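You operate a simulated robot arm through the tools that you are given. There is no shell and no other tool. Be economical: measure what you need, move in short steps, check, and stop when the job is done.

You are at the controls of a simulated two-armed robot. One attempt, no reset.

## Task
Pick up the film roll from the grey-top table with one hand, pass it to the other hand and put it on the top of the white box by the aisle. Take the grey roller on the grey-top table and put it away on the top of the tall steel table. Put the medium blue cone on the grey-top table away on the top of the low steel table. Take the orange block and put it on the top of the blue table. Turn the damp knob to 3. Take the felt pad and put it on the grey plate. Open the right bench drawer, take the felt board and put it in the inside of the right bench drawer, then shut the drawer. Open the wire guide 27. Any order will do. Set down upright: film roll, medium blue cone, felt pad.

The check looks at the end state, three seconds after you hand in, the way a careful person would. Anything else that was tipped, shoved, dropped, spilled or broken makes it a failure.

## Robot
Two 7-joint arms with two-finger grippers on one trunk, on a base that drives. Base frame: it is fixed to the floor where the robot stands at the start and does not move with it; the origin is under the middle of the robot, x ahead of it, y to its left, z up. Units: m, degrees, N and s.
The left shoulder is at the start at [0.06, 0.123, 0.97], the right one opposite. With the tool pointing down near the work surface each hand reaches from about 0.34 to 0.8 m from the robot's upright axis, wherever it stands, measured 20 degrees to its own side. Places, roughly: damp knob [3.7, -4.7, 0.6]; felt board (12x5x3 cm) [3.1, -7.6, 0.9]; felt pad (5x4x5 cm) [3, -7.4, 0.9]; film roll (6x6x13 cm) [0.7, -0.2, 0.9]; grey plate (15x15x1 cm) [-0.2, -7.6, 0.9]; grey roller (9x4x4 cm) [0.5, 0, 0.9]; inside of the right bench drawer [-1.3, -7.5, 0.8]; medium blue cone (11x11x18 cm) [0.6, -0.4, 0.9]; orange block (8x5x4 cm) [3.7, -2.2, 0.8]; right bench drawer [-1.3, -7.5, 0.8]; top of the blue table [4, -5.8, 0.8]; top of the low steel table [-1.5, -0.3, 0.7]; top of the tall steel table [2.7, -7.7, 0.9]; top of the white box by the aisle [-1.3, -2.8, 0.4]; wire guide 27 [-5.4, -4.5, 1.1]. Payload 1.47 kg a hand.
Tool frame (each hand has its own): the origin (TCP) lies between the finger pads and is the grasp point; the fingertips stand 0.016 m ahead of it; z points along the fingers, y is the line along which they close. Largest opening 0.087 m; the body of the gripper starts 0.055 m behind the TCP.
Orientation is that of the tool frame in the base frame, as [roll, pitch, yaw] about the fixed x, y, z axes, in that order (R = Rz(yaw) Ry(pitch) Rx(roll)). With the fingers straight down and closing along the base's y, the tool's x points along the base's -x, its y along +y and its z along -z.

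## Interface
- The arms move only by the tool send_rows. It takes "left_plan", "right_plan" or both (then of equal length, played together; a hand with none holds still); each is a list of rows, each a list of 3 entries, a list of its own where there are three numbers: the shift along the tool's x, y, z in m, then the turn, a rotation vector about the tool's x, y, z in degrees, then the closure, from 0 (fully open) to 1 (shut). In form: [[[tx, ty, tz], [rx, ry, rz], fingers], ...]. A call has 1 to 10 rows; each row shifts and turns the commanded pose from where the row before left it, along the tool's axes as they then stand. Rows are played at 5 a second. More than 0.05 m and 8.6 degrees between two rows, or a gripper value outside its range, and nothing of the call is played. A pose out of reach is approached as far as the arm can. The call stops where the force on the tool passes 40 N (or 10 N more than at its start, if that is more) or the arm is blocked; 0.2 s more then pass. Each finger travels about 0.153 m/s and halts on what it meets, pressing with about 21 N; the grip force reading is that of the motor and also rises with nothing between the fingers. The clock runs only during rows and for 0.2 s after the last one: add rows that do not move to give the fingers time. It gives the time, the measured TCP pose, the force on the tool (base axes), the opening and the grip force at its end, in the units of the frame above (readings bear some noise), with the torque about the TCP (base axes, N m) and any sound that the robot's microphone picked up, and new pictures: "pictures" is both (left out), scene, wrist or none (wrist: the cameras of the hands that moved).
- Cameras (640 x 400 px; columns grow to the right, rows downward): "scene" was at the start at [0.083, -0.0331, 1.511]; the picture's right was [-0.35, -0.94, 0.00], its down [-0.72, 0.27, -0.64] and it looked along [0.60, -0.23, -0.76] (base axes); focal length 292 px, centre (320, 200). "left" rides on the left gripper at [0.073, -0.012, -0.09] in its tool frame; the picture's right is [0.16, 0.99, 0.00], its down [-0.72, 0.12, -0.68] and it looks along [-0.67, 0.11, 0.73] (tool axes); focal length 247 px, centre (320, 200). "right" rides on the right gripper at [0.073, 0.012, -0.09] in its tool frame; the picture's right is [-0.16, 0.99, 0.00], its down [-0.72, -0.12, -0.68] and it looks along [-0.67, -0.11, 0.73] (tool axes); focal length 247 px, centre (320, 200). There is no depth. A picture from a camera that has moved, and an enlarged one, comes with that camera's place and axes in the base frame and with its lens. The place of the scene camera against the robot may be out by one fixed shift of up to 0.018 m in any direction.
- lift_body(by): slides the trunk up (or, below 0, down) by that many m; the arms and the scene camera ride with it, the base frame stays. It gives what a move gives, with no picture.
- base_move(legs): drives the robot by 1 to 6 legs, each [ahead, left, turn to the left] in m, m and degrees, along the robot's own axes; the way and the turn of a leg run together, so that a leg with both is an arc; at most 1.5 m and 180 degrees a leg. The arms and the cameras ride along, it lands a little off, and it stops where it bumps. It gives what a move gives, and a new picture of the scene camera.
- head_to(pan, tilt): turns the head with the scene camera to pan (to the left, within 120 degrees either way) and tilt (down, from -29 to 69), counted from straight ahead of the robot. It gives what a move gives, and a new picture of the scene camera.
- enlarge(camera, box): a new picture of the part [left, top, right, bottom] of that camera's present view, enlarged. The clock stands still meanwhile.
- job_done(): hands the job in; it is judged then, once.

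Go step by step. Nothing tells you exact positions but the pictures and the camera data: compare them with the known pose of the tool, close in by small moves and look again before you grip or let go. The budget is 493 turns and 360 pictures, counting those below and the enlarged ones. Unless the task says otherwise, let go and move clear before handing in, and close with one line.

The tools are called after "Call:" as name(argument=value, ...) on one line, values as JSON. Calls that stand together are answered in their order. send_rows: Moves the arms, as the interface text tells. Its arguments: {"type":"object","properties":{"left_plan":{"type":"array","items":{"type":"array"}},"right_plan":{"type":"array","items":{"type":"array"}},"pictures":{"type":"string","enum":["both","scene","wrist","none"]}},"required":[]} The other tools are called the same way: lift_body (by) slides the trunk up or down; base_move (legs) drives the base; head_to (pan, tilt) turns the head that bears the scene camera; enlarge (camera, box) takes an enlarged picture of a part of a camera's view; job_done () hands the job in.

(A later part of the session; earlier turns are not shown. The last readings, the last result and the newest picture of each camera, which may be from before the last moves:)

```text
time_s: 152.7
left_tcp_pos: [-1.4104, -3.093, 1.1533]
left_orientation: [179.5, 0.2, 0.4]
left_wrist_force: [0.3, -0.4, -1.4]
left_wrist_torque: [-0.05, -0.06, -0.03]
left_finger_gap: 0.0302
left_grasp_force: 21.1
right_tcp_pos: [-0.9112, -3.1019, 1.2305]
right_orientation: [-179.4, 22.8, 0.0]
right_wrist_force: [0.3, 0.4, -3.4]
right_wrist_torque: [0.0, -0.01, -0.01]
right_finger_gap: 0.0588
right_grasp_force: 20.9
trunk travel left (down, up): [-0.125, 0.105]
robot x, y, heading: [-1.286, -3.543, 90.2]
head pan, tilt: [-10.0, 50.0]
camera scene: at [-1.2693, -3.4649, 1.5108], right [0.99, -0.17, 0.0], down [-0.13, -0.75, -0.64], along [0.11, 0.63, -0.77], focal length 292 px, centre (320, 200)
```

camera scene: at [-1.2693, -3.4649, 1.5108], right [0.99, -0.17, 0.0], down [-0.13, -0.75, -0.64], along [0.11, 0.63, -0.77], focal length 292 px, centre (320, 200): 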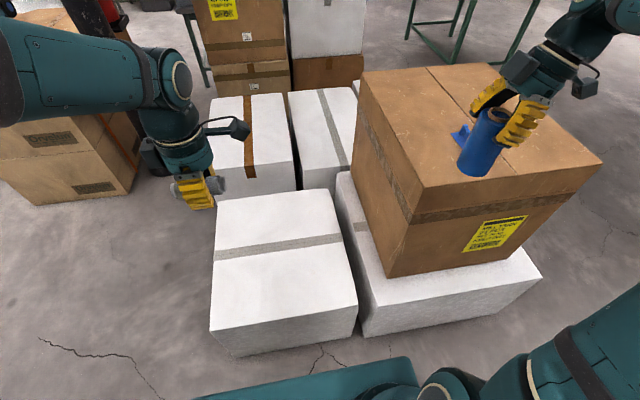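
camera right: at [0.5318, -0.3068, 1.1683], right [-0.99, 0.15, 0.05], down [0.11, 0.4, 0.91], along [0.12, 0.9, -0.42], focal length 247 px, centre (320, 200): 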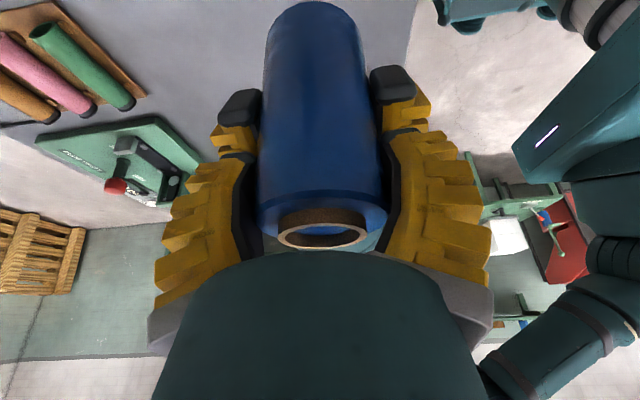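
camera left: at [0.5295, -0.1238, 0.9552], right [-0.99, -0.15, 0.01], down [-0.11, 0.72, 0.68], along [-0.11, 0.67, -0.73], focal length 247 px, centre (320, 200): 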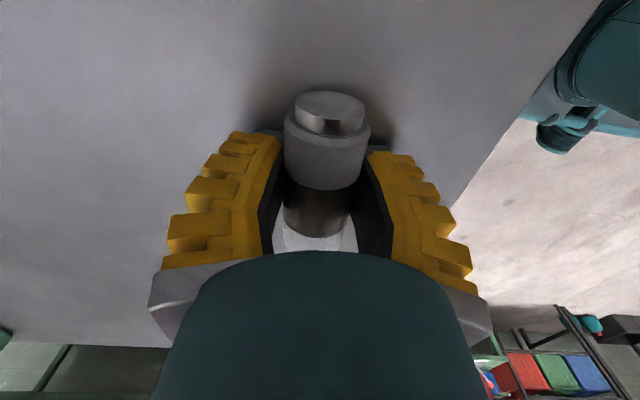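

White box top spans x −1.60…−1.06, y −3.10…−2.48 at z≈0.41. Shifting slightly left and moving the film above it at travel height.

Call:
base_move(legs=[[0, 0.15, 0]])

Call:
send_rows(right_plan=[[[-0.0288, -0.0213, 0.0121], [0, 0, 0], 0.7], [[-0.0288, -0.0213, 0.0121], [0, 0, 0], 0.7], [[-0.0288, -0.0213, 0.0121], [0, 0, 0], 0.7], [[-0.0288, -0.0213, 0.0121], [0, 0, 0], 0.7], [[-0.0288, -0.0213, 0.0121], [0, 0, 0], 0.7], [[-0.0288, -0.0213, 0.0121], [0, 0, 0], 0.7], [[-0.0288, -0.0213, 0.0121], [0, 0, 0], 0.7], [[-0.0288, -0.0213, 0.0121], [0, 0, 0], 0.7]], pictures="none")

Call:
lift_body(by=-0.12)

Call:
enlarge(camera="scene", box=[0, 0, 640, 400])

```text
time_s: 154.7
left_tcp_pos: [-1.5615, -3.0911, 1.1534]
left_orientation: [179.5, 0.1, 0.3]
left_wrist_force: [-0.5, 0.6, -1.1]
left_wrist_torque: [0.01, -0.01, -0.01]
left_finger_gap: 0.03
left_grasp_force: 20.8
right_tcp_pos: [-1.0637, -3.102, 1.2311]
right_orientation: [-179.4, 22.6, 0.1]
right_wrist_force: [-1.0, 0.0, -2.7]
right_wrist_torque: [-0.02, 0.02, 0.0]
right_finger_gap: 0.0588
right_grasp_force: 21.1
trunk travel left (down, up): [-0.125, 0.105]
robot x, y, heading: [-1.4346, -3.5431, 89.9]
head pan, tilt: [-10.0, 50.0]
camera scene: at [-1.422, -3.4651, 1.5107], right [0.98, -0.17, 0.0], down [-0.13, -0.75, -0.64], along [0.11, 0.63, -0.77], focal length 292 px, centre (320, 200)
```

scene: 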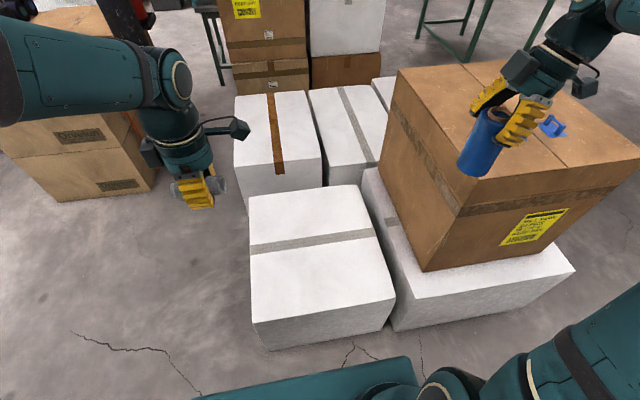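

```text
time_s: 156.5
left_tcp_pos: [-1.563, -3.0912, 1.1531]
left_orientation: [179.4, 0.1, 0.3]
left_wrist_force: [0.0, -0.3, -2.1]
left_wrist_torque: [-0.05, -0.05, -0.02]
left_finger_gap: 0.03
left_grasp_force: 21.2
right_tcp_pos: [-1.3126, -2.9286, 1.229]
right_orientation: [-179.4, 22.7, 0.0]
right_wrist_force: [-0.1, 1.1, -1.5]
right_wrist_torque: [0.02, -0.02, -0.01]
right_finger_gap: 0.0587
right_grasp_force: 21.1
trunk travel left (down, up): [-0.125, 0.105]
robot x, y, heading: [-1.4364, -3.544, 90.3]
head pan, tilt: [-10.0, 50.0]
```

```text
time_s: 158.0
left_tcp_pos: [-1.5621, -3.0933, 1.0344]
left_orientation: [179.5, 0.1, 0.3]
left_wrist_force: [0.0, 0.0, -1.1]
left_wrist_torque: [-0.03, 0.0, -0.02]
left_finger_gap: 0.0301
left_grasp_force: 21.0
right_tcp_pos: [-1.3117, -2.9291, 1.1101]
right_orientation: [-179.3, 22.7, 0.0]
right_wrist_force: [0.2, -0.5, -2.3]
right_wrist_torque: [0.05, -0.03, -0.02]
right_finger_gap: 0.0589
right_grasp_force: 20.7
trunk travel left (down, up): [-0.005, 0.225]
robot x, y, heading: [-1.4365, -3.5474, 89.9]
head pan, tilt: [-10.0, 50.0]
```

```text
1.00 times, centred on (320, 200) of scene (not enlarged: the box is as wide or as high as the picture)
camera zoom: at [-1.4217, -3.4653, 1.3909], right [0.98, -0.17, 0.0], down [-0.13, -0.75, -0.64], along [0.11, 0.63, -0.77], focal length 292 px, centre (320, 200)
```

zoom: 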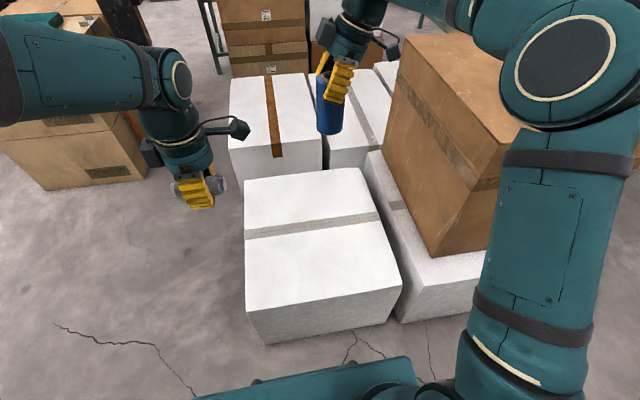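

The forearm would pass close to the big brown box. I'll move the base further left so that the arm comes in from the free side.

Call:
base_move(legs=[[0, 0.27, 0]])

Call:
send_rows(right_plan=[[[0.0369, 0.004, -0.0155], [0, 0, 0], 0.7], [[0.0369, 0.004, -0.0155], [0, 0, 0], 0.7], [[0.0369, 0.004, -0.0155], [0, 0, 0], 0.7], [[0.0369, 0.004, -0.0155], [0, 0, 0], 0.7], [[0.0369, 0.004, -0.0155], [0, 0, 0], 0.7]], pictures="both")

```text
time_s: 160.9
left_tcp_pos: [-1.8272, -3.0938, 1.0327]
left_orientation: [179.3, 0.1, 0.4]
left_wrist_force: [-0.6, 0.4, -1.5]
left_wrist_torque: [0.01, 0.01, -0.01]
left_finger_gap: 0.0303
left_grasp_force: 21.1
right_tcp_pos: [-1.5771, -2.9297, 1.1099]
right_orientation: [-179.4, 22.7, 0.1]
right_wrist_force: [-0.1, -0.3, -2.1]
right_wrist_torque: [-0.04, 0.03, 0.0]
right_finger_gap: 0.0587
right_grasp_force: 21.4
trunk travel left (down, up): [-0.005, 0.225]
robot x, y, heading: [-1.7046, -3.5459, 90.4]
head pan, tilt: [-10.0, 50.0]
camera scene: at [-1.6859, -3.4656, 1.3907], right [0.99, -0.17, 0.0], down [-0.13, -0.76, -0.64], along [0.11, 0.63, -0.77], focal length 292 px, centre (320, 200)
```

scene: 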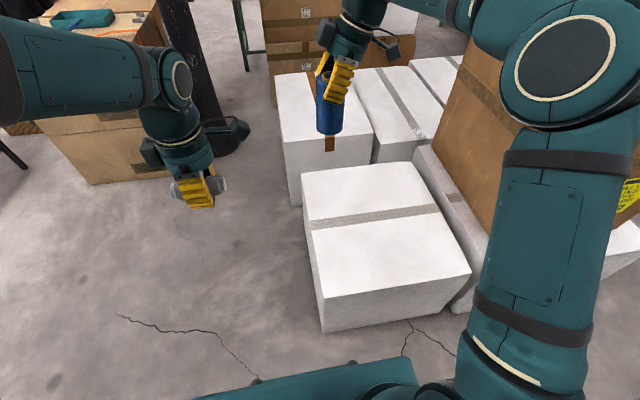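

```text
time_s: 162.1
left_tcp_pos: [-1.8262, -3.0943, 1.0329]
left_orientation: [179.5, 0.3, 0.5]
left_wrist_force: [0.4, -0.4, -1.6]
left_wrist_torque: [-0.04, 0.03, -0.02]
left_finger_gap: 0.0302
left_grasp_force: 21.0
right_tcp_pos: [-1.3751, -2.9481, 1.1098]
right_orientation: [-179.5, 22.9, 0.1]
right_wrist_force: [-0.2, -0.1, -2.0]
right_wrist_torque: [-0.02, 0.04, -0.03]
right_finger_gap: 0.0588
right_grasp_force: 21.1
trunk travel left (down, up): [-0.005, 0.225]
robot x, y, heading: [-1.6961, -3.5481, 90.3]
head pan, tilt: [-10.0, 50.0]
camera scene: at [-1.6847, -3.4655, 1.3907], right [0.99, -0.17, 0.0], down [-0.13, -0.76, -0.64], along [0.11, 0.63, -0.77], focal length 292 px, centre (320, 200)
camera right: at [-1.2731, -2.9589, 1.1648], right [-0.15, -0.99, 0.05], down [-0.4, 0.11, 0.91], along [-0.9, 0.11, -0.41], focal length 247 px, centre (320, 200)
```

scene: 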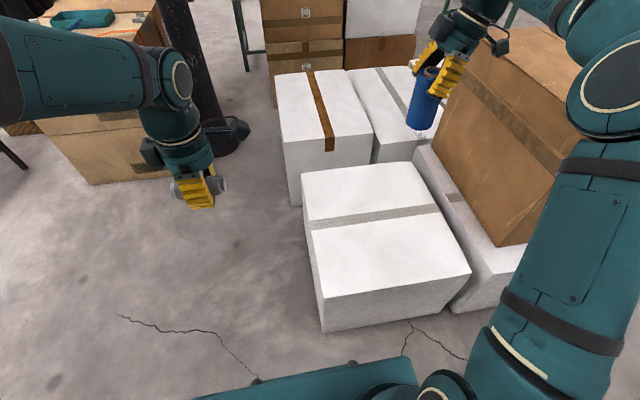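
right: 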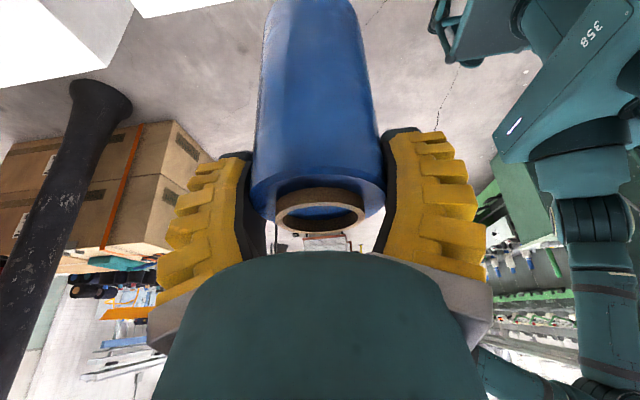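

Call:
send_rows(right_plan=[[[0.0174, 0, 0.0415], [0, 0, 0], 0.7], [[0.0174, 0, 0.0415], [0, 0, 0], 0.7], [[0.0174, 0, 0.0415], [0, 0, 0], 0.7], [[0.0174, 0, 0.0415], [0, 0, 0], 0.7], [[0.0174, 0, 0.0415], [0, 0, 0], 0.7], [[0.0174, 0, 0.0415], [0, 0, 0], 0.7], [[0.0174, 0, 0.0415], [0, 0, 0], 0.7]], pictures="scene")

```text
time_s: 163.7
left_tcp_pos: [-1.8275, -3.0925, 1.034]
left_orientation: [179.5, 0.1, 0.5]
left_wrist_force: [-0.6, 0.0, -1.4]
left_wrist_torque: [0.01, 0.0, 0.0]
left_finger_gap: 0.03
left_grasp_force: 21.2
right_tcp_pos: [-1.3772, -2.9484, 0.7931]
right_orientation: [-179.4, 22.6, 0.2]
right_wrist_force: [0.6, 1.1, -1.9]
right_wrist_torque: [-0.03, 0.01, 0.02]
right_finger_gap: 0.0586
right_grasp_force: 21.0
trunk travel left (down, up): [-0.005, 0.225]
robot x, y, heading: [-1.6946, -3.5448, 90.2]
head pan, tilt: [-10.0, 50.0]
camera scene: at [-1.6851, -3.4651, 1.3907], right [0.99, -0.17, 0.0], down [-0.13, -0.76, -0.64], along [0.11, 0.63, -0.77], focal length 292 px, centre (320, 200)
```

scene: 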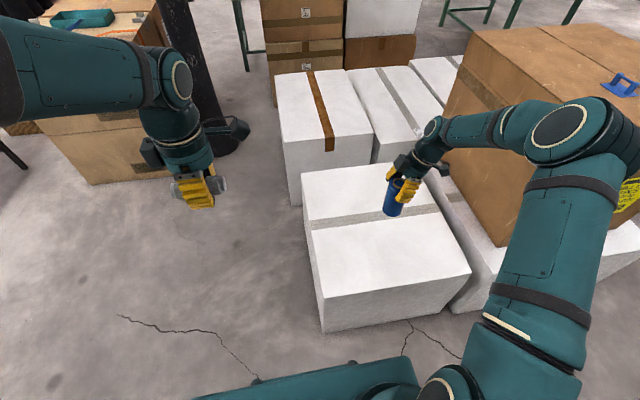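

Call:
send_rows(right_plan=[[[0.0174, 0, 0.0415], [0, 0, 0], 0.7], [[0.0174, 0, 0.0415], [0, 0, 0], 0.7], [[0.0174, 0, 0.0415], [0, 0, 0], 0.7], [[0.0174, 0, 0.0415], [0, 0, 0], 0.7]], pictures="both")

```text
time_s: 164.7
left_tcp_pos: [-1.827, -3.093, 1.0334]
left_orientation: [179.3, 0.2, 0.6]
left_wrist_force: [-0.4, 1.4, -2.0]
left_wrist_torque: [-0.01, -0.03, 0.02]
left_finger_gap: 0.0302
left_grasp_force: 21.0
right_tcp_pos: [-1.3726, -2.9438, 0.6138]
right_orientation: [-179.3, 22.7, 0.2]
right_wrist_force: [0.2, 0.1, -2.2]
right_wrist_torque: [0.01, 0.0, 0.02]
right_finger_gap: 0.0589
right_grasp_force: 20.4
trunk travel left (down, up): [-0.005, 0.225]
robot x, y, heading: [-1.6988, -3.5457, 90.0]
head pan, tilt: [-10.0, 50.0]
camera scene: at [-1.6852, -3.4651, 1.3907], right [0.99, -0.17, 0.0], down [-0.13, -0.76, -0.64], along [0.11, 0.63, -0.77], focal length 292 px, centre (320, 200)
camera right: at [-1.2708, -2.9552, 0.6688], right [-0.15, -0.99, 0.05], down [-0.4, 0.11, 0.91], along [-0.9, 0.11, -0.42], focal length 247 px, centre (320, 200)
```

scene: 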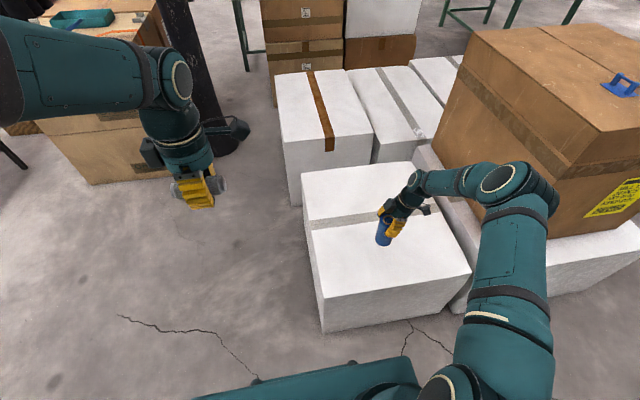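
right: 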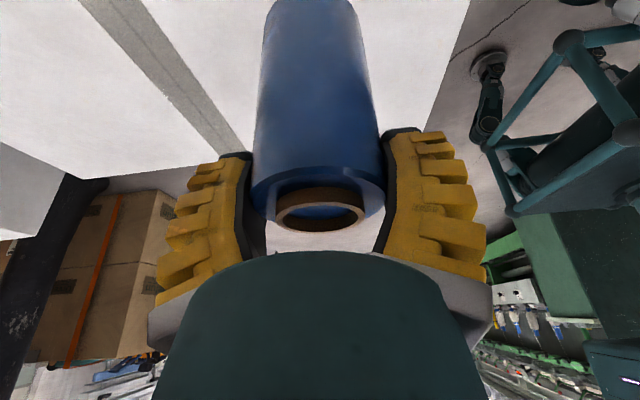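

Call:
send_rows(right_plan=[[[0.0116, 0, 0.0277], [0, 0, 0], 0.7], [[0.0116, 0, 0.0277], [0, 0, 0], 0.7], [[0.0077, 0, 0.0184], [0, 0, 0], 0.7]], pictures="wrist")

Call:
send_rows(right_plan=[[[0.0027, 0, 0.0065], [0, 0, 0], 0.7], [[0, 0, 0], [0, 0, 0], 0.7]], pictures="none")

```text
time_s: 165.5
left_tcp_pos: [-1.8258, -3.0946, 1.0334]
left_orientation: [179.5, 0.1, 0.4]
left_wrist_force: [0.7, 0.5, -2.0]
left_wrist_torque: [0.03, -0.01, 0.02]
left_finger_gap: 0.03
left_grasp_force: 21.1
right_tcp_pos: [-1.3747, -2.9432, 0.5346]
right_orientation: [-179.3, 22.7, 0.2]
right_wrist_force: [0.1, -0.1, -3.3]
right_wrist_torque: [0.02, 0.02, -0.03]
right_finger_gap: 0.0585
right_grasp_force: 21.3
trunk travel left (down, up): [-0.005, 0.225]
robot x, y, heading: [-1.6949, -3.5463, 90.3]
head pan, tilt: [-10.0, 50.0]
camera right: at [-1.2729, -2.9557, 0.5896], right [-0.15, -0.99, 0.05], down [-0.4, 0.11, 0.91], along [-0.9, 0.11, -0.42], focal length 247 px, centre (320, 200)
```

right: 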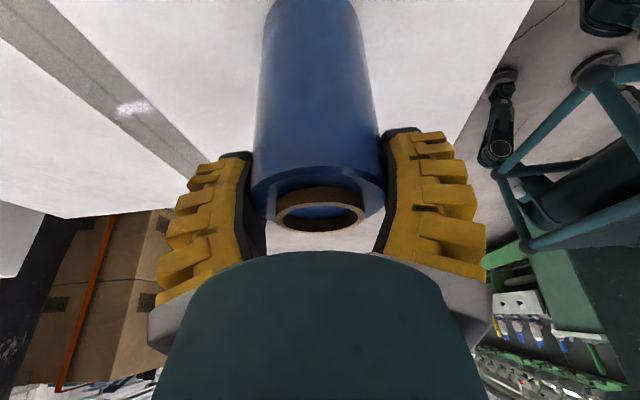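

```text
time_s: 166.1
left_tcp_pos: [-1.8281, -3.093, 1.0341]
left_orientation: [179.4, 0.1, 0.4]
left_wrist_force: [1.5, 0.4, -0.9]
left_wrist_torque: [0.01, -0.01, -0.01]
left_finger_gap: 0.03
left_grasp_force: 20.9
right_tcp_pos: [-1.3759, -2.9442, 0.5287]
right_orientation: [-179.4, 22.8, 0.2]
right_wrist_force: [-0.4, 0.6, -2.3]
right_wrist_torque: [0.01, 0.02, -0.02]
right_finger_gap: 0.059
right_grasp_force: 21.3
trunk travel left (down, up): [-0.005, 0.225]
robot x, y, heading: [-1.7026, -3.5429, 90.4]
head pan, tilt: [-10.0, 50.0]
```

Call:
send_rows(right_plan=[[[0.0023, 0, 0.0055], [0, 0, 0], 0.7], [[0, 0, 0], [0, 0, 0], 0.7]], pictures="none")

Call:
send_rows(right_plan=[[[0.0023, 0, 0.0055], [0, 0, 0], 0.7], [[0, 0, 0], [0, 0, 0], 0.7]], pictures="none")

Call:
enlarge(camera="scene", box=[320, 160, 460, 280])

```text
time_s: 166.7
left_tcp_pos: [-1.828, -3.0949, 1.0345]
left_orientation: [179.5, 0.1, 0.5]
left_wrist_force: [-0.5, 0.6, -1.4]
left_wrist_torque: [0.02, 0.01, -0.01]
left_finger_gap: 0.0299
left_grasp_force: 21.0
right_tcp_pos: [-1.376, -2.9442, 0.5234]
right_orientation: [-179.2, 22.7, 0.3]
right_wrist_force: [-0.9, -2.3, 14.1]
right_wrist_torque: [0.0, -0.14, -0.01]
right_finger_gap: 0.0597
right_grasp_force: 20.6
trunk travel left (down, up): [-0.005, 0.225]
robot x, y, heading: [-1.6984, -3.5469, 90.1]
head pan, tilt: [-10.0, 50.0]
```

```text
time_s: 167.3
left_tcp_pos: [-1.8278, -3.0951, 1.0344]
left_orientation: [179.5, 0.1, 0.5]
left_wrist_force: [-0.4, 0.1, -0.9]
left_wrist_torque: [-0.01, -0.02, -0.04]
left_finger_gap: 0.0303
left_grasp_force: 20.8
right_tcp_pos: [-1.3759, -2.9443, 0.5174]
right_orientation: [-179.2, 22.7, 0.3]
right_wrist_force: [-1.2, -3.5, 20.3]
right_wrist_torque: [-0.03, -0.07, -0.02]
right_finger_gap: 0.0625
right_grasp_force: 20.8
trunk travel left (down, up): [-0.005, 0.225]
robot x, y, heading: [-1.6995, -3.5477, 89.9]
head pan, tilt: [-10.0, 50.0]
```

```text
3.33 times, centred on (390, 220) of scene
camera zoom: at [-1.6866, -3.4676, 1.3909], right [0.99, -0.17, 0.0], down [-0.13, -0.75, -0.64], along [0.11, 0.63, -0.77], focal length 972 px, centre (87, 133)
```

zoom: 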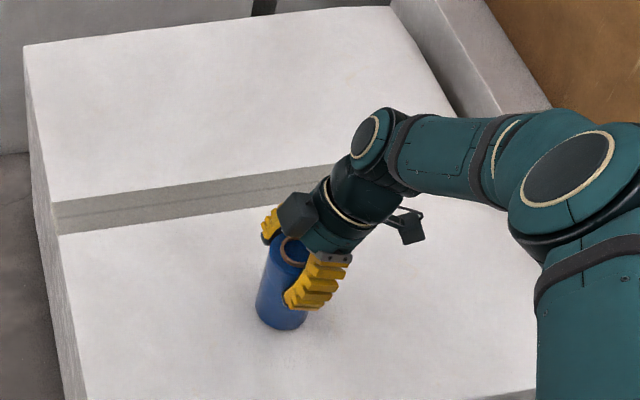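

Film is resting on the box. Releasing and withdrawing along the tool axis.

Call:
send_rows(right_plan=[[[-0.0015, 0, -0.004], [0, 0, 0], 0.5], [[0, 0, 0], [0, 0, 0], 0.2], [[0, 0, 0], [0, 0, 0], 0], [[0, 0, -0.03], [0, 0, 0], 0], [[0, 0, -0.04], [0, 0, 0], 0], [[0, 0, -0.04], [0, 0, 0], 0], [[-0.0174, 0, -0.0415], [0, 0, 0], 0], [[-0.0174, 0, -0.0415], [0, 0, 0], 0], [[-0.0174, 0, -0.0415], [0, 0, 0], 0], [[-0.0174, 0, -0.0415], [0, 0, 0], 0]], pictures="both")

```text
time_s: 169.5
left_tcp_pos: [-1.8263, -3.0941, 1.0352]
left_orientation: [179.4, 0.1, 0.5]
left_wrist_force: [0.2, -0.5, -1.8]
left_wrist_torque: [0.0, -0.01, -0.01]
left_finger_gap: 0.0301
left_grasp_force: 21.2
right_tcp_pos: [-1.3352, -2.9493, 0.8033]
right_orientation: [-179.3, 22.7, 0.2]
right_wrist_force: [-0.2, 0.0, 0.1]
right_wrist_torque: [0.02, -0.01, 0.02]
right_finger_gap: 0.0872
right_grasp_force: 0.0
trunk travel left (down, up): [-0.005, 0.225]
robot x, y, heading: [-1.7005, -3.5458, 90.5]
head pan, tilt: [-10.0, 50.0]
camera scene: at [-1.686, -3.4662, 1.3908], right [0.99, -0.17, 0.0], down [-0.13, -0.75, -0.64], along [0.11, 0.63, -0.77], focal length 292 px, centre (320, 200)
camera right: at [-1.2339, -2.9604, 0.858], right [-0.15, -0.99, 0.05], down [-0.4, 0.11, 0.91], along [-0.9, 0.11, -0.42], focal length 247 px, centre (320, 200)
```

scene: 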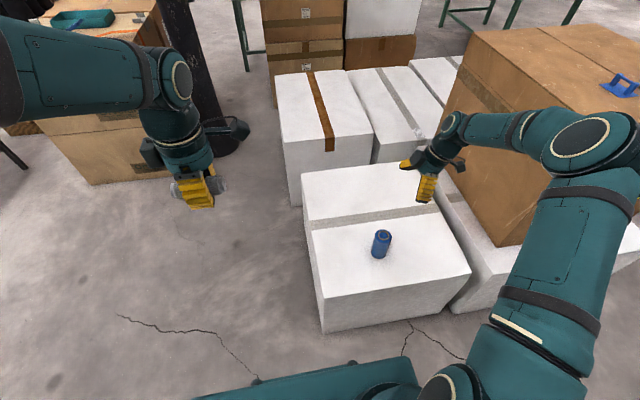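
right: 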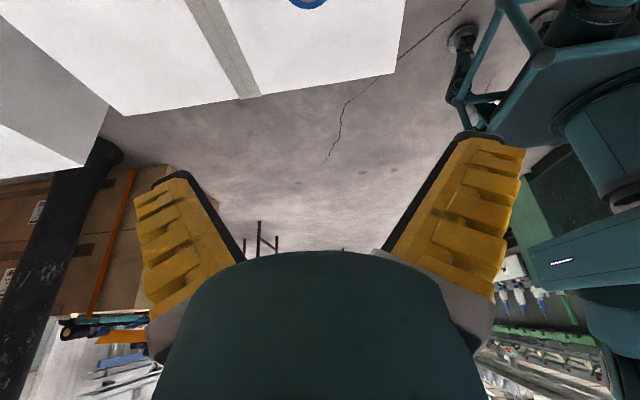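

Film stands upright on the white box. Raising trunk, folding the right hand back to a neutral pose.

Call:
lift_body(by=0.12)

Call:
send_rows(right_plan=[[[-0.0163, 0.01, -0.0387], [0, 0, 0], 0], [[-0.0163, 0.025, -0.0387], [0, 0, 0], 0], [[-0.0163, 0.025, -0.0387], [0, 0, 0], 0], [[-0.0163, 0.025, -0.0387], [0, 0, 0], 0], [[-0.0163, 0.025, -0.0387], [0, 0, 0], 0], [[-0.0163, 0.025, -0.0387], [0, 0, 0], 0], [[0, 0, 0], [0, 7.55, 0], 0], [[0, 0, 0], [0, 7.55, 0], 0], [[0, 0, 0], [0, 7.55, 0], 0]], pictures="none")

Call:
send_rows(right_plan=[[[0, 0, 0], [0, 0, 8.6], 0], [[0, 0, 0], [0, 0, 8.6], 0], [[0, 0, 0], [0, 0, 8.6], 0], [[0, 0, 0], [0, 0, 8.6], 0], [[0, 0, 0], [0, 0, 8.6], 0], [[0, 0, 0], [0, 0, 8.6], 0], [[0, 0, 0], [0, 0, 8.6], 0], [[0, 0, 0], [0, 0, 8.6], 0], [[0, 0, 0], [0, 0, 8.6], 0], [[0, 0, 0], [0, 0, 8.6], 0]], pictures="none")

Call:
base_move(legs=[[0, 0, -90], [1.4, 0, 0], [1.4, 0, 0], [1.4, 0, 0]])

```text
time_s: 171.0
left_tcp_pos: [-1.8279, -3.0934, 1.1544]
left_orientation: [179.4, 0.0, 0.6]
left_wrist_force: [-0.3, 0.5, -2.3]
left_wrist_torque: [0.02, 0.0, 0.01]
left_finger_gap: 0.03
left_grasp_force: 20.6
right_tcp_pos: [-1.3347, -2.948, 0.9221]
right_orientation: [-179.4, 22.7, 0.2]
right_wrist_force: [0.1, 0.1, -0.1]
right_wrist_torque: [-0.03, -0.03, 0.0]
right_finger_gap: 0.087
right_grasp_force: 0.0
trunk travel left (down, up): [-0.125, 0.105]
robot x, y, heading: [-1.7004, -3.5455, 90.1]
head pan, tilt: [-10.0, 50.0]
```

```text
time_s: 173.0
left_tcp_pos: [-1.8273, -3.0932, 1.1534]
left_orientation: [179.4, 0.1, 0.4]
left_wrist_force: [0.4, 0.1, -1.5]
left_wrist_torque: [-0.02, 0.0, 0.02]
left_finger_gap: 0.0298
left_grasp_force: 20.8
right_tcp_pos: [-1.3339, -3.0865, 1.1729]
right_orientation: [-179.5, -0.1, -0.1]
right_wrist_force: [-0.3, -0.1, 0.3]
right_wrist_torque: [0.01, -0.02, -0.01]
right_finger_gap: 0.0867
right_grasp_force: 0.0
trunk travel left (down, up): [-0.125, 0.105]
robot x, y, heading: [-1.7002, -3.5459, 90.1]
head pan, tilt: [-10.0, 50.0]
```

```text
time_s: 175.2
left_tcp_pos: [-1.8266, -3.0937, 1.1545]
left_orientation: [179.6, 0.0, 0.5]
left_wrist_force: [1.0, -0.7, -1.8]
left_wrist_torque: [-0.02, -0.01, -0.01]
left_finger_gap: 0.0299
left_grasp_force: 21.3
right_tcp_pos: [-1.3355, -3.0862, 1.1735]
right_orientation: [179.9, 0.6, -86.2]
right_wrist_force: [0.1, 0.1, 0.9]
right_wrist_torque: [0.01, 0.01, 0.0]
right_finger_gap: 0.0874
right_grasp_force: 0.0
trunk travel left (down, up): [-0.125, 0.105]
robot x, y, heading: [-1.6998, -3.5475, 90.3]
head pan, tilt: [-10.0, 50.0]
```

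```text
time_s: 199.3
left_tcp_pos: [2.9832, -3.2876, 1.1536]
left_orientation: [179.3, 0.1, -86.4]
left_wrist_force: [-0.8, -0.1, -2.3]
left_wrist_torque: [-0.01, 0.0, 0.02]
left_finger_gap: 0.0298
left_grasp_force: 20.9
right_tcp_pos: [3.0159, -3.7785, 1.1727]
right_orientation: [179.9, 0.6, -172.9]
right_wrist_force: [-0.7, -0.6, 1.1]
right_wrist_torque: [0.02, 0.01, 0.01]
right_finger_gap: 0.0869
right_grasp_force: 0.0
trunk travel left (down, up): [-0.125, 0.105]
robot x, y, heading: [2.538, -3.4375, 3.2]
head pan, tilt: [-10.0, 50.0]
camera scene: at [2.6261, -3.4539, 1.5107], right [-0.12, -0.99, 0.0], down [-0.76, 0.09, -0.64], along [0.64, -0.07, -0.77], focal length 292 px, centre (320, 200)
```

scene: 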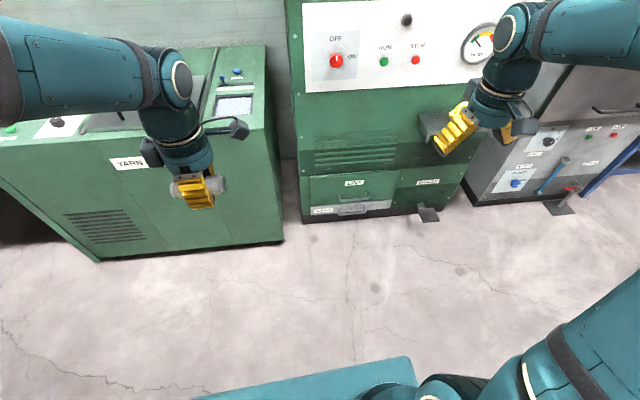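

Call:
base_move(legs=[[0, 0, -3.2], [0.1, 1.2, 0], [0.2, 0, 0]])

```text
time_s: 211.8
left_tcp_pos: [3.294, -2.1237, 1.1526]
left_orientation: [179.4, 0.2, -90.4]
left_wrist_force: [0.2, -1.0, -1.7]
left_wrist_torque: [-0.03, 0.02, 0.02]
left_finger_gap: 0.0298
left_grasp_force: 21.2
right_tcp_pos: [3.292, -2.6144, 1.1724]
right_orientation: [179.9, 0.6, -177.2]
right_wrist_force: [0.8, 0.0, 0.5]
right_wrist_torque: [-0.02, 0.02, -0.05]
right_finger_gap: 0.0872
right_grasp_force: 0.0
trunk travel left (down, up): [-0.125, 0.105]
robot x, y, heading: [2.8367, -2.2419, -0.8]
head pan, tilt: [-10.0, 50.0]
camera scene: at [2.9267, -2.2627, 1.5107], right [-0.19, -0.98, 0.0], down [-0.75, 0.14, -0.64], along [0.63, -0.12, -0.77], focal length 292 px, centre (320, 200)
```

scene: 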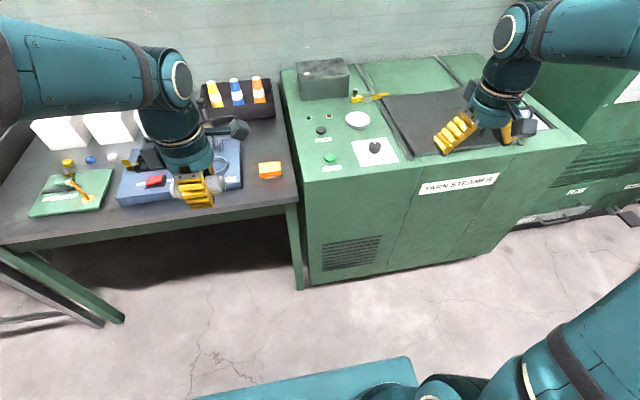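

Call:
base_move(legs=[[0.17, 0.17, 0.8]])

Call:
enlarge(camera="right", box=[0, 0, 640, 400])

```text
time_s: 213.9
left_tcp_pos: [3.4629, -1.9516, 1.1531]
left_orientation: [179.4, 0.2, -90.1]
left_wrist_force: [-0.7, 0.3, -1.0]
left_wrist_torque: [0.01, 0.02, 0.01]
left_finger_gap: 0.0295
left_grasp_force: 21.0
right_tcp_pos: [3.4666, -2.4427, 1.173]
right_orientation: [180.0, 0.6, -176.6]
right_wrist_force: [-0.5, -0.3, 0.7]
right_wrist_torque: [-0.04, 0.02, -0.03]
right_finger_gap: 0.0871
right_grasp_force: 0.1
trunk travel left (down, up): [-0.125, 0.105]
robot x, y, heading: [3.0107, -2.0735, -0.2]
head pan, tilt: [-10.0, 50.0]
camera scene: at [3.0969, -2.0935, 1.5107], right [-0.18, -0.98, 0.0], down [-0.75, 0.14, -0.64], along [0.63, -0.12, -0.77], focal length 292 px, centre (320, 200)
```

scene: 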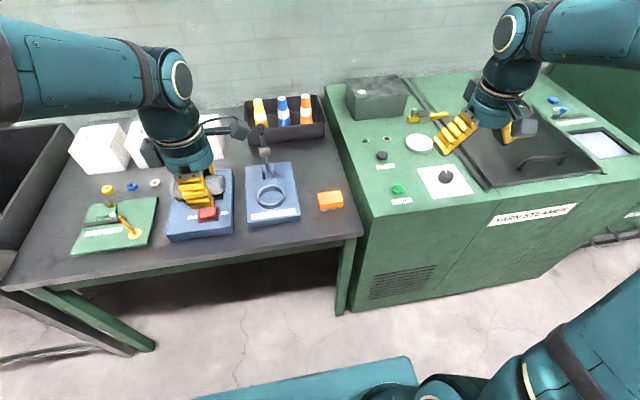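

```text
1.00 times, centred on (320, 200) of right (not enlarged: the box is as wide or as high as the picture)
camera zoom: at [3.3911, -2.4337, 1.2628], right [0.1, 0.99, 0.0], down [0.72, -0.07, 0.69], along [0.68, -0.07, -0.73], focal length 247 px, centre (320, 200)
```

zoom: 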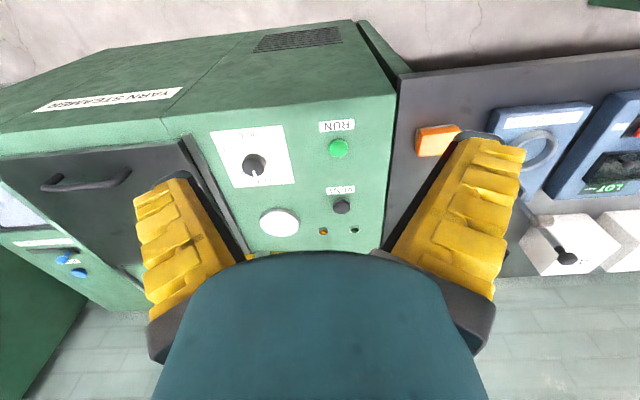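

Orange block is at about (3.67,-2.23) on the table, close to the steamer cabinet. I'll turn the right hand so it closes along x, with a small lean away from the steamer.

Call:
send_rows(right_plan=[[[0, 0, 0], [0, 0, -8.6], 0], [[0, 0, 0], [0, 0, -8.6], 0], [[0, 0, 0], [0, 0, -8.6], 0], [[0, 0, 0], [0, 0, -8.6], 0], [[0, 0, 0], [0, 0, -8.6], 0], [[0, 0, 0], [0, 0, -8.6], 0], [[0, 0, 0], [0, 0, -8.6], 0], [[0, 0, 0], [0, 0, -8.6], 0], [[0, 0, 0], [0, 0, -8.6], 0], [[0, 0, 0], [0, 0, -8.6], 0]], pictures="none")

Call:
send_rows(right_plan=[[[-0.035, -0.034, 0], [0, 0, 0], 0], [[-0.035, -0.034, 0], [0, 0, 0], 0], [[-0.035, -0.034, 0], [0, 0, 0], 0], [[-0.035, -0.034, 0], [0, 0, 0], 0], [[-0.035, -0.034, 0], [0, 0, 0], 0], [[-0.035, -0.034, 0], [0, 0, 0], 0], [[0, 0, 0.04], [0, 6.5, 0], 0], [[0, 0, 0.04], [0, 6.5, 0], 0]], pictures="both")

```text
time_s: 216.1
left_tcp_pos: [3.4631, -1.9511, 1.1541]
left_orientation: [179.4, 0.1, -90.1]
left_wrist_force: [0.0, -0.5, -2.1]
left_wrist_torque: [-0.03, -0.03, 0.03]
left_finger_gap: 0.0299
left_grasp_force: 20.6
right_tcp_pos: [3.4668, -2.4434, 1.175]
right_orientation: [-179.3, 0.1, -90.5]
right_wrist_force: [-0.2, 0.2, -0.6]
right_wrist_torque: [0.01, 0.02, -0.02]
right_finger_gap: 0.0869
right_grasp_force: 0.0
trunk travel left (down, up): [-0.125, 0.105]
robot x, y, heading: [3.0116, -2.0759, -0.3]
head pan, tilt: [-10.0, 50.0]
```

```text
time_s: 217.9
left_tcp_pos: [3.464, -1.9516, 1.1544]
left_orientation: [179.5, 0.1, -90.0]
left_wrist_force: [0.6, -0.7, -2.3]
left_wrist_torque: [-0.03, 0.02, 0.0]
left_finger_gap: 0.0299
left_grasp_force: 21.1
right_tcp_pos: [3.6749, -2.2362, 1.0945]
right_orientation: [-179.3, -12.9, -90.8]
right_wrist_force: [-0.1, 0.3, 0.7]
right_wrist_torque: [0.01, -0.02, 0.01]
right_finger_gap: 0.087
right_grasp_force: 0.1
trunk travel left (down, up): [-0.125, 0.105]
robot x, y, heading: [3.0094, -2.0739, -0.3]
head pan, tilt: [-10.0, 50.0]
camera scene: at [3.0978, -2.0932, 1.5106], right [-0.18, -0.98, 0.0], down [-0.75, 0.14, -0.64], along [0.63, -0.12, -0.77], focal length 292 px, centre (320, 200)
camera right: at [3.6608, -2.2865, 1.1978], right [-0.99, 0.17, -0.05], down [0.12, 0.86, 0.5], along [0.12, 0.49, -0.86], focal length 247 px, centre (320, 200)
```

scene: 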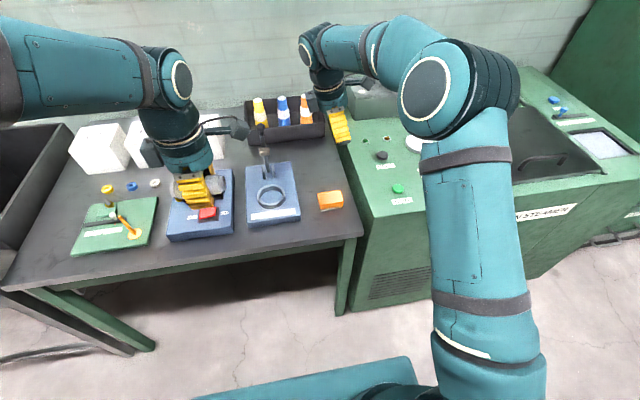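
right: 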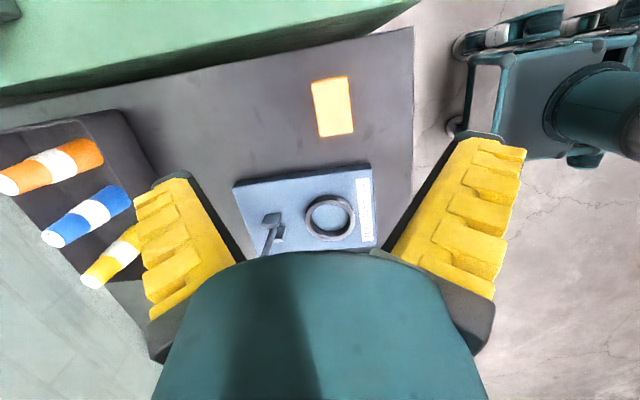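

Call:
send_rows(right_plan=[[[-0.02, 0.005, 0.036], [0, 0, 0], 0], [[-0.009, 0, 0.039], [0, 0, 0], 0], [[-0.009, 0, 0.039], [0, 0, 0], 0], [[-0.009, 0, 0.039], [0, 0, 0], 0], [[-0.009, 0, 0.039], [0, 0, 0], 0]], pictures="both")

Call:
enlarge(camera="scene", box=[230, 80, 400, 240])

```text
time_s: 219.1
left_tcp_pos: [3.4639, -1.9514, 1.1542]
left_orientation: [179.3, 0.0, -90.1]
left_wrist_force: [0.4, -0.1, -0.8]
left_wrist_torque: [-0.01, 0.01, -0.01]
left_finger_gap: 0.0297
left_grasp_force: 20.9
right_tcp_pos: [3.6707, -2.2283, 0.8956]
right_orientation: [-179.4, -12.9, -90.9]
right_wrist_force: [0.7, 0.7, 0.4]
right_wrist_torque: [0.02, -0.01, -0.03]
right_finger_gap: 0.0868
right_grasp_force: 0.1
trunk travel left (down, up): [-0.125, 0.105]
robot x, y, heading: [3.0107, -2.0754, -0.4]
head pan, tilt: [-10.0, 50.0]
camera scene: at [3.0972, -2.094, 1.5107], right [-0.18, -0.98, 0.0], down [-0.75, 0.14, -0.64], along [0.63, -0.12, -0.77], focal length 292 px, centre (320, 200)
camera right: at [3.6569, -2.2777, 0.9993], right [-0.99, 0.16, -0.04], down [0.12, 0.86, 0.5], along [0.12, 0.49, -0.86], focal length 247 px, centre (320, 200)
```

scene: 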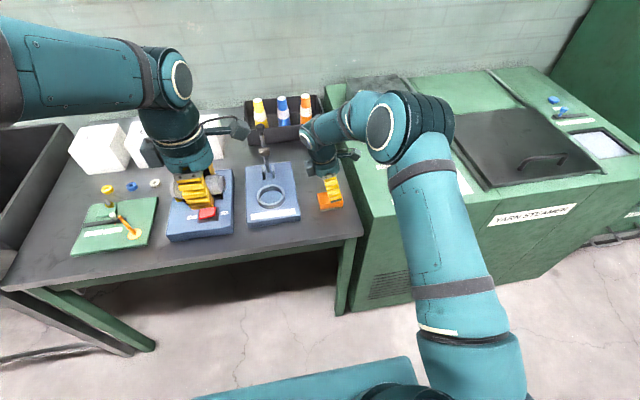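
right: 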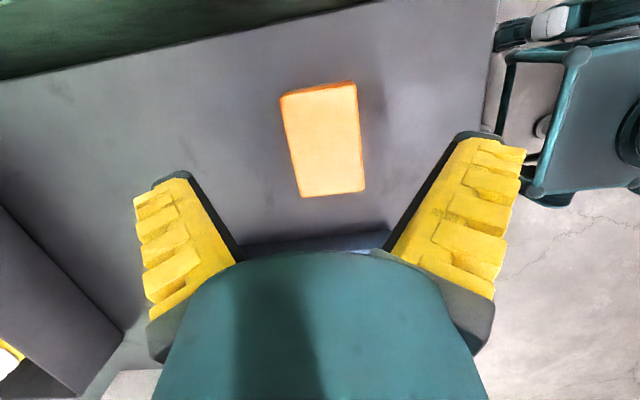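

```text
2.50 times, centred on (315, 160) of scene
camera zoom: at [3.0972, -2.094, 1.5107], right [-0.18, -0.98, 0.0], down [-0.75, 0.14, -0.64], along [0.63, -0.12, -0.77], focal length 729 px, centre (332, 300)
```

zoom: 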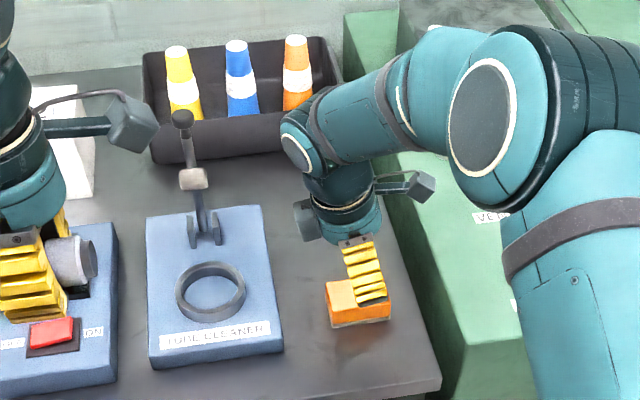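

Call:
send_rows(right_plan=[[[-0.0099, 0.001, 0.041], [0, 0, 0], 0], [[-0.0099, 0.001, 0.041], [0, 0, 0], 0], [[0, 0, 0], [0, 0, 0], 0.2], [[0, 0, 0], [0, 0, 0], 0.4], [[0, 0, 0], [0, 0, 0], 0.6], [[0, 0, 0], [0, 0, 0], 0.7]], pictures="wrist")

```text
time_s: 220.5
left_tcp_pos: [3.4599, -1.9504, 1.156]
left_orientation: [179.7, 0.1, -90.1]
left_wrist_force: [-0.7, 0.4, -2.5]
left_wrist_torque: [0.0, 0.0, -0.02]
left_finger_gap: 0.0298
left_grasp_force: 20.5
right_tcp_pos: [3.6663, -2.2265, 0.8135]
right_orientation: [-179.2, -12.9, -90.8]
right_wrist_force: [-19.1, 1.4, 32.5]
right_wrist_torque: [0.3, 1.19, 0.14]
right_finger_gap: 0.0619
right_grasp_force: 29.7
trunk travel left (down, up): [-0.125, 0.105]
robot x, y, heading: [3.0101, -2.0746, -0.6]
head pan, tilt: [-10.0, 50.0]
camera right: at [3.6522, -2.2761, 0.9175], right [-0.99, 0.16, -0.05], down [0.12, 0.86, 0.5], along [0.12, 0.49, -0.86], focal length 247 px, centre (320, 200)
```

right: 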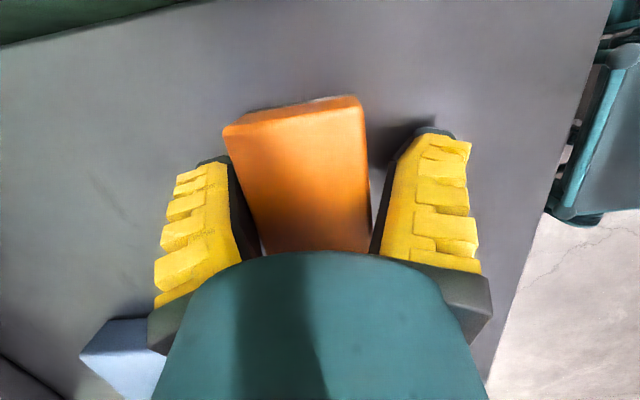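

Call:
send_rows(right_plan=[[[0.0014, 0, -0.006], [0, 0, 0], 0.7], [[0, 0, 0], [0, 0, 0], 0.7], [[0, 0, 0], [0, 0, 0], 0.7]], pictures="wrist")

Call:
enlarge(camera="scene", box=[260, 110, 390, 230])

```text
time_s: 221.3
left_tcp_pos: [3.4639, -1.9503, 1.1545]
left_orientation: [179.5, 0.1, -90.1]
left_wrist_force: [0.2, -0.5, -1.8]
left_wrist_torque: [-0.01, 0.02, 0.0]
left_finger_gap: 0.0297
left_grasp_force: 21.1
right_tcp_pos: [3.6689, -2.2275, 0.8161]
right_orientation: [-179.2, -13.0, -90.8]
right_wrist_force: [1.2, -0.5, 14.2]
right_wrist_torque: [0.11, 0.5, -0.21]
right_finger_gap: 0.0495
right_grasp_force: 20.9
trunk travel left (down, up): [-0.125, 0.105]
robot x, y, heading: [3.0097, -2.072, -0.3]
head pan, tilt: [-10.0, 50.0]
camera right: at [3.6549, -2.2768, 0.9211], right [-0.98, 0.17, -0.05], down [0.12, 0.86, 0.5], along [0.13, 0.49, -0.86], focal length 247 px, centre (320, 200)
```

right: 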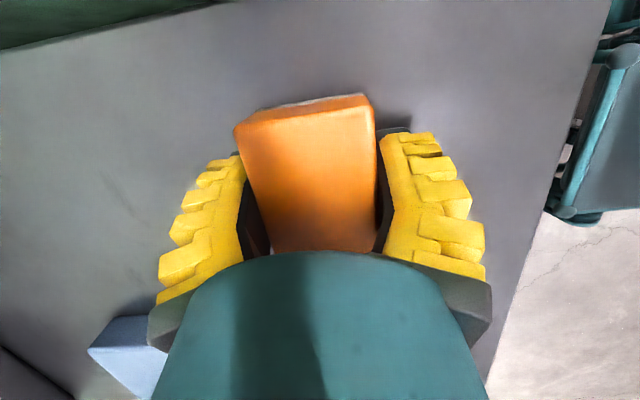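

```text
3.33 times, centred on (325, 170) of scene
camera zoom: at [3.0953, -2.0937, 1.5108], right [-0.18, -0.98, 0.0], down [-0.75, 0.14, -0.64], along [0.63, -0.12, -0.77], focal length 972 px, centre (303, 300)
```

zoom: 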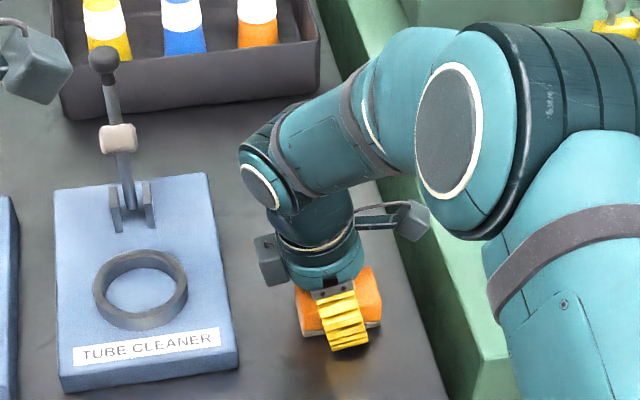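

Call:
send_rows(right_plan=[[[0.004, 0, -0.018], [0, 0, 0], 0.75], [[0.009, 0, -0.039], [0, 0, 0], 0.75], [[0.009, 0, -0.039], [0, 0, 0], 0.75], [[0.009, 0, -0.039], [0, 0, 0], 0.75], [[0.009, 0, -0.039], [0, 0, 0], 0.75], [[0.009, 0, -0.039], [0, 0, 0], 0.75], [[0.009, 0, -0.039], [0, 0, 0], 0.75], [[0.009, 0, -0.039], [0, 0, 0], 0.75], [[0.009, 0, -0.039], [0, 0, 0], 0.75]], pictures="both")

```text
time_s: 223.3
left_tcp_pos: [3.4625, -1.9515, 1.1547]
left_orientation: [179.5, 0.1, -90.1]
left_wrist_force: [0.2, 0.3, -1.4]
left_wrist_torque: [0.01, 0.03, 0.01]
left_finger_gap: 0.0298
left_grasp_force: 20.7
right_tcp_pos: [3.6623, -2.2255, 1.1551]
right_orientation: [-179.4, -12.9, -90.8]
right_wrist_force: [0.1, -0.3, -1.1]
right_wrist_torque: [0.0, -0.04, 0.0]
right_finger_gap: 0.05
right_grasp_force: 21.2
trunk travel left (down, up): [-0.125, 0.105]
robot x, y, heading: [3.0102, -2.078, -0.5]
head pan, tilt: [-10.0, 50.0]
camera scene: at [3.096, -2.094, 1.5108], right [-0.18, -0.98, 0.0], down [-0.75, 0.14, -0.64], along [0.63, -0.12, -0.77], focal length 292 px, centre (320, 200)
camera right: at [3.6498, -2.2757, 1.2602], right [-0.99, 0.16, -0.05], down [0.12, 0.86, 0.5], along [0.12, 0.49, -0.86], focal length 247 px, centre (320, 200)
```

scene: 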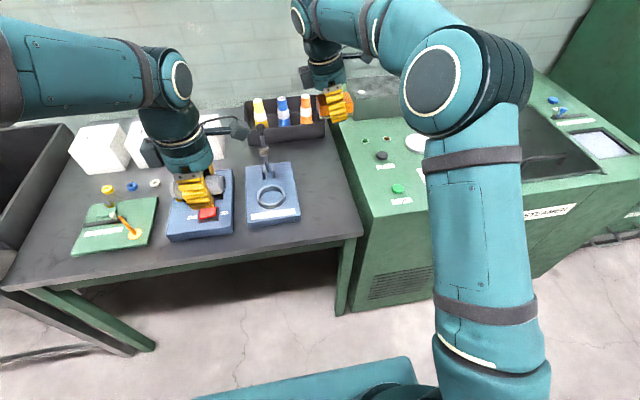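
right: 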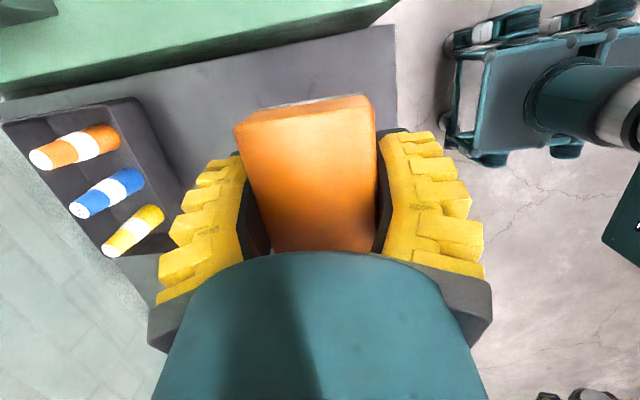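

Block in hand. Folding the right arm, backing out and strafing to the blue table, looking at the damp knob machine on the way.

Call:
send_rows(right_plan=[[[0.0325, 0.0335, 0.0075], [0, 0, 0], 0.75], [[0.0325, 0.0335, 0.0075], [0, 0, 0], 0.75], [[0.0325, 0.0335, 0.0075], [0, 0, 0], 0.75], [[0.0325, 0.0335, 0.0075], [0, 0, 0], 0.75], [[0.0325, 0.0335, 0.0075], [0, 0, 0], 0.75], [[0.0325, 0.0335, 0.0075], [0, 0, 0], 0.75]], pictures="none")

Call:
base_move(legs=[[-0.5, 0, 0], [0, -1.3, 0.5], [0, -1.3, 0]])

```text
time_s: 224.7
left_tcp_pos: [3.4627, -1.9516, 1.1536]
left_orientation: [179.5, 0.3, -90.1]
left_wrist_force: [-1.1, 0.1, -1.0]
left_wrist_torque: [-0.01, 0.0, 0.01]
left_finger_gap: 0.0299
left_grasp_force: 21.2
right_tcp_pos: [3.4611, -2.4241, 1.1565]
right_orientation: [-179.4, -12.9, -90.8]
right_wrist_force: [-0.5, -0.6, -0.7]
right_wrist_torque: [0.0, -0.02, 0.03]
right_finger_gap: 0.0504
right_grasp_force: 21.6
trunk travel left (down, up): [-0.125, 0.105]
robot x, y, heading: [3.011, -2.0732, -0.5]
head pan, tilt: [-10.0, 50.0]
```

```text
time_s: 249.7
left_tcp_pos: [2.9825, -4.5046, 1.1537]
left_orientation: [179.5, 0.1, -88.8]
left_wrist_force: [0.0, -0.4, -1.4]
left_wrist_torque: [-0.02, 0.02, 0.0]
left_finger_gap: 0.0296
left_grasp_force: 20.5
right_tcp_pos: [2.9905, -4.9786, 1.1553]
right_orientation: [-179.4, -12.9, -89.5]
right_wrist_force: [-0.8, 0.5, -0.4]
right_wrist_torque: [-0.06, -0.01, -0.02]
right_finger_gap: 0.05
right_grasp_force: 21.3
trunk travel left (down, up): [-0.125, 0.105]
robot x, y, heading: [2.532, -4.6405, 0.8]
head pan, tilt: [-10.0, 50.0]
camera scene: at [2.6183, -4.6551, 1.5107], right [-0.16, -0.99, 0.0], down [-0.76, 0.12, -0.64], along [0.63, -0.1, -0.77], focal length 292 px, centre (320, 200)
```

scene: 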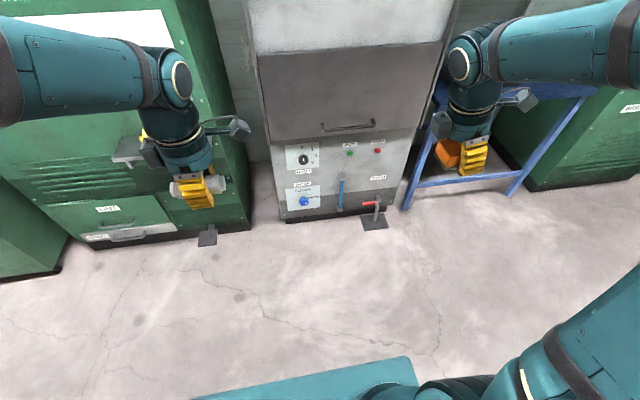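

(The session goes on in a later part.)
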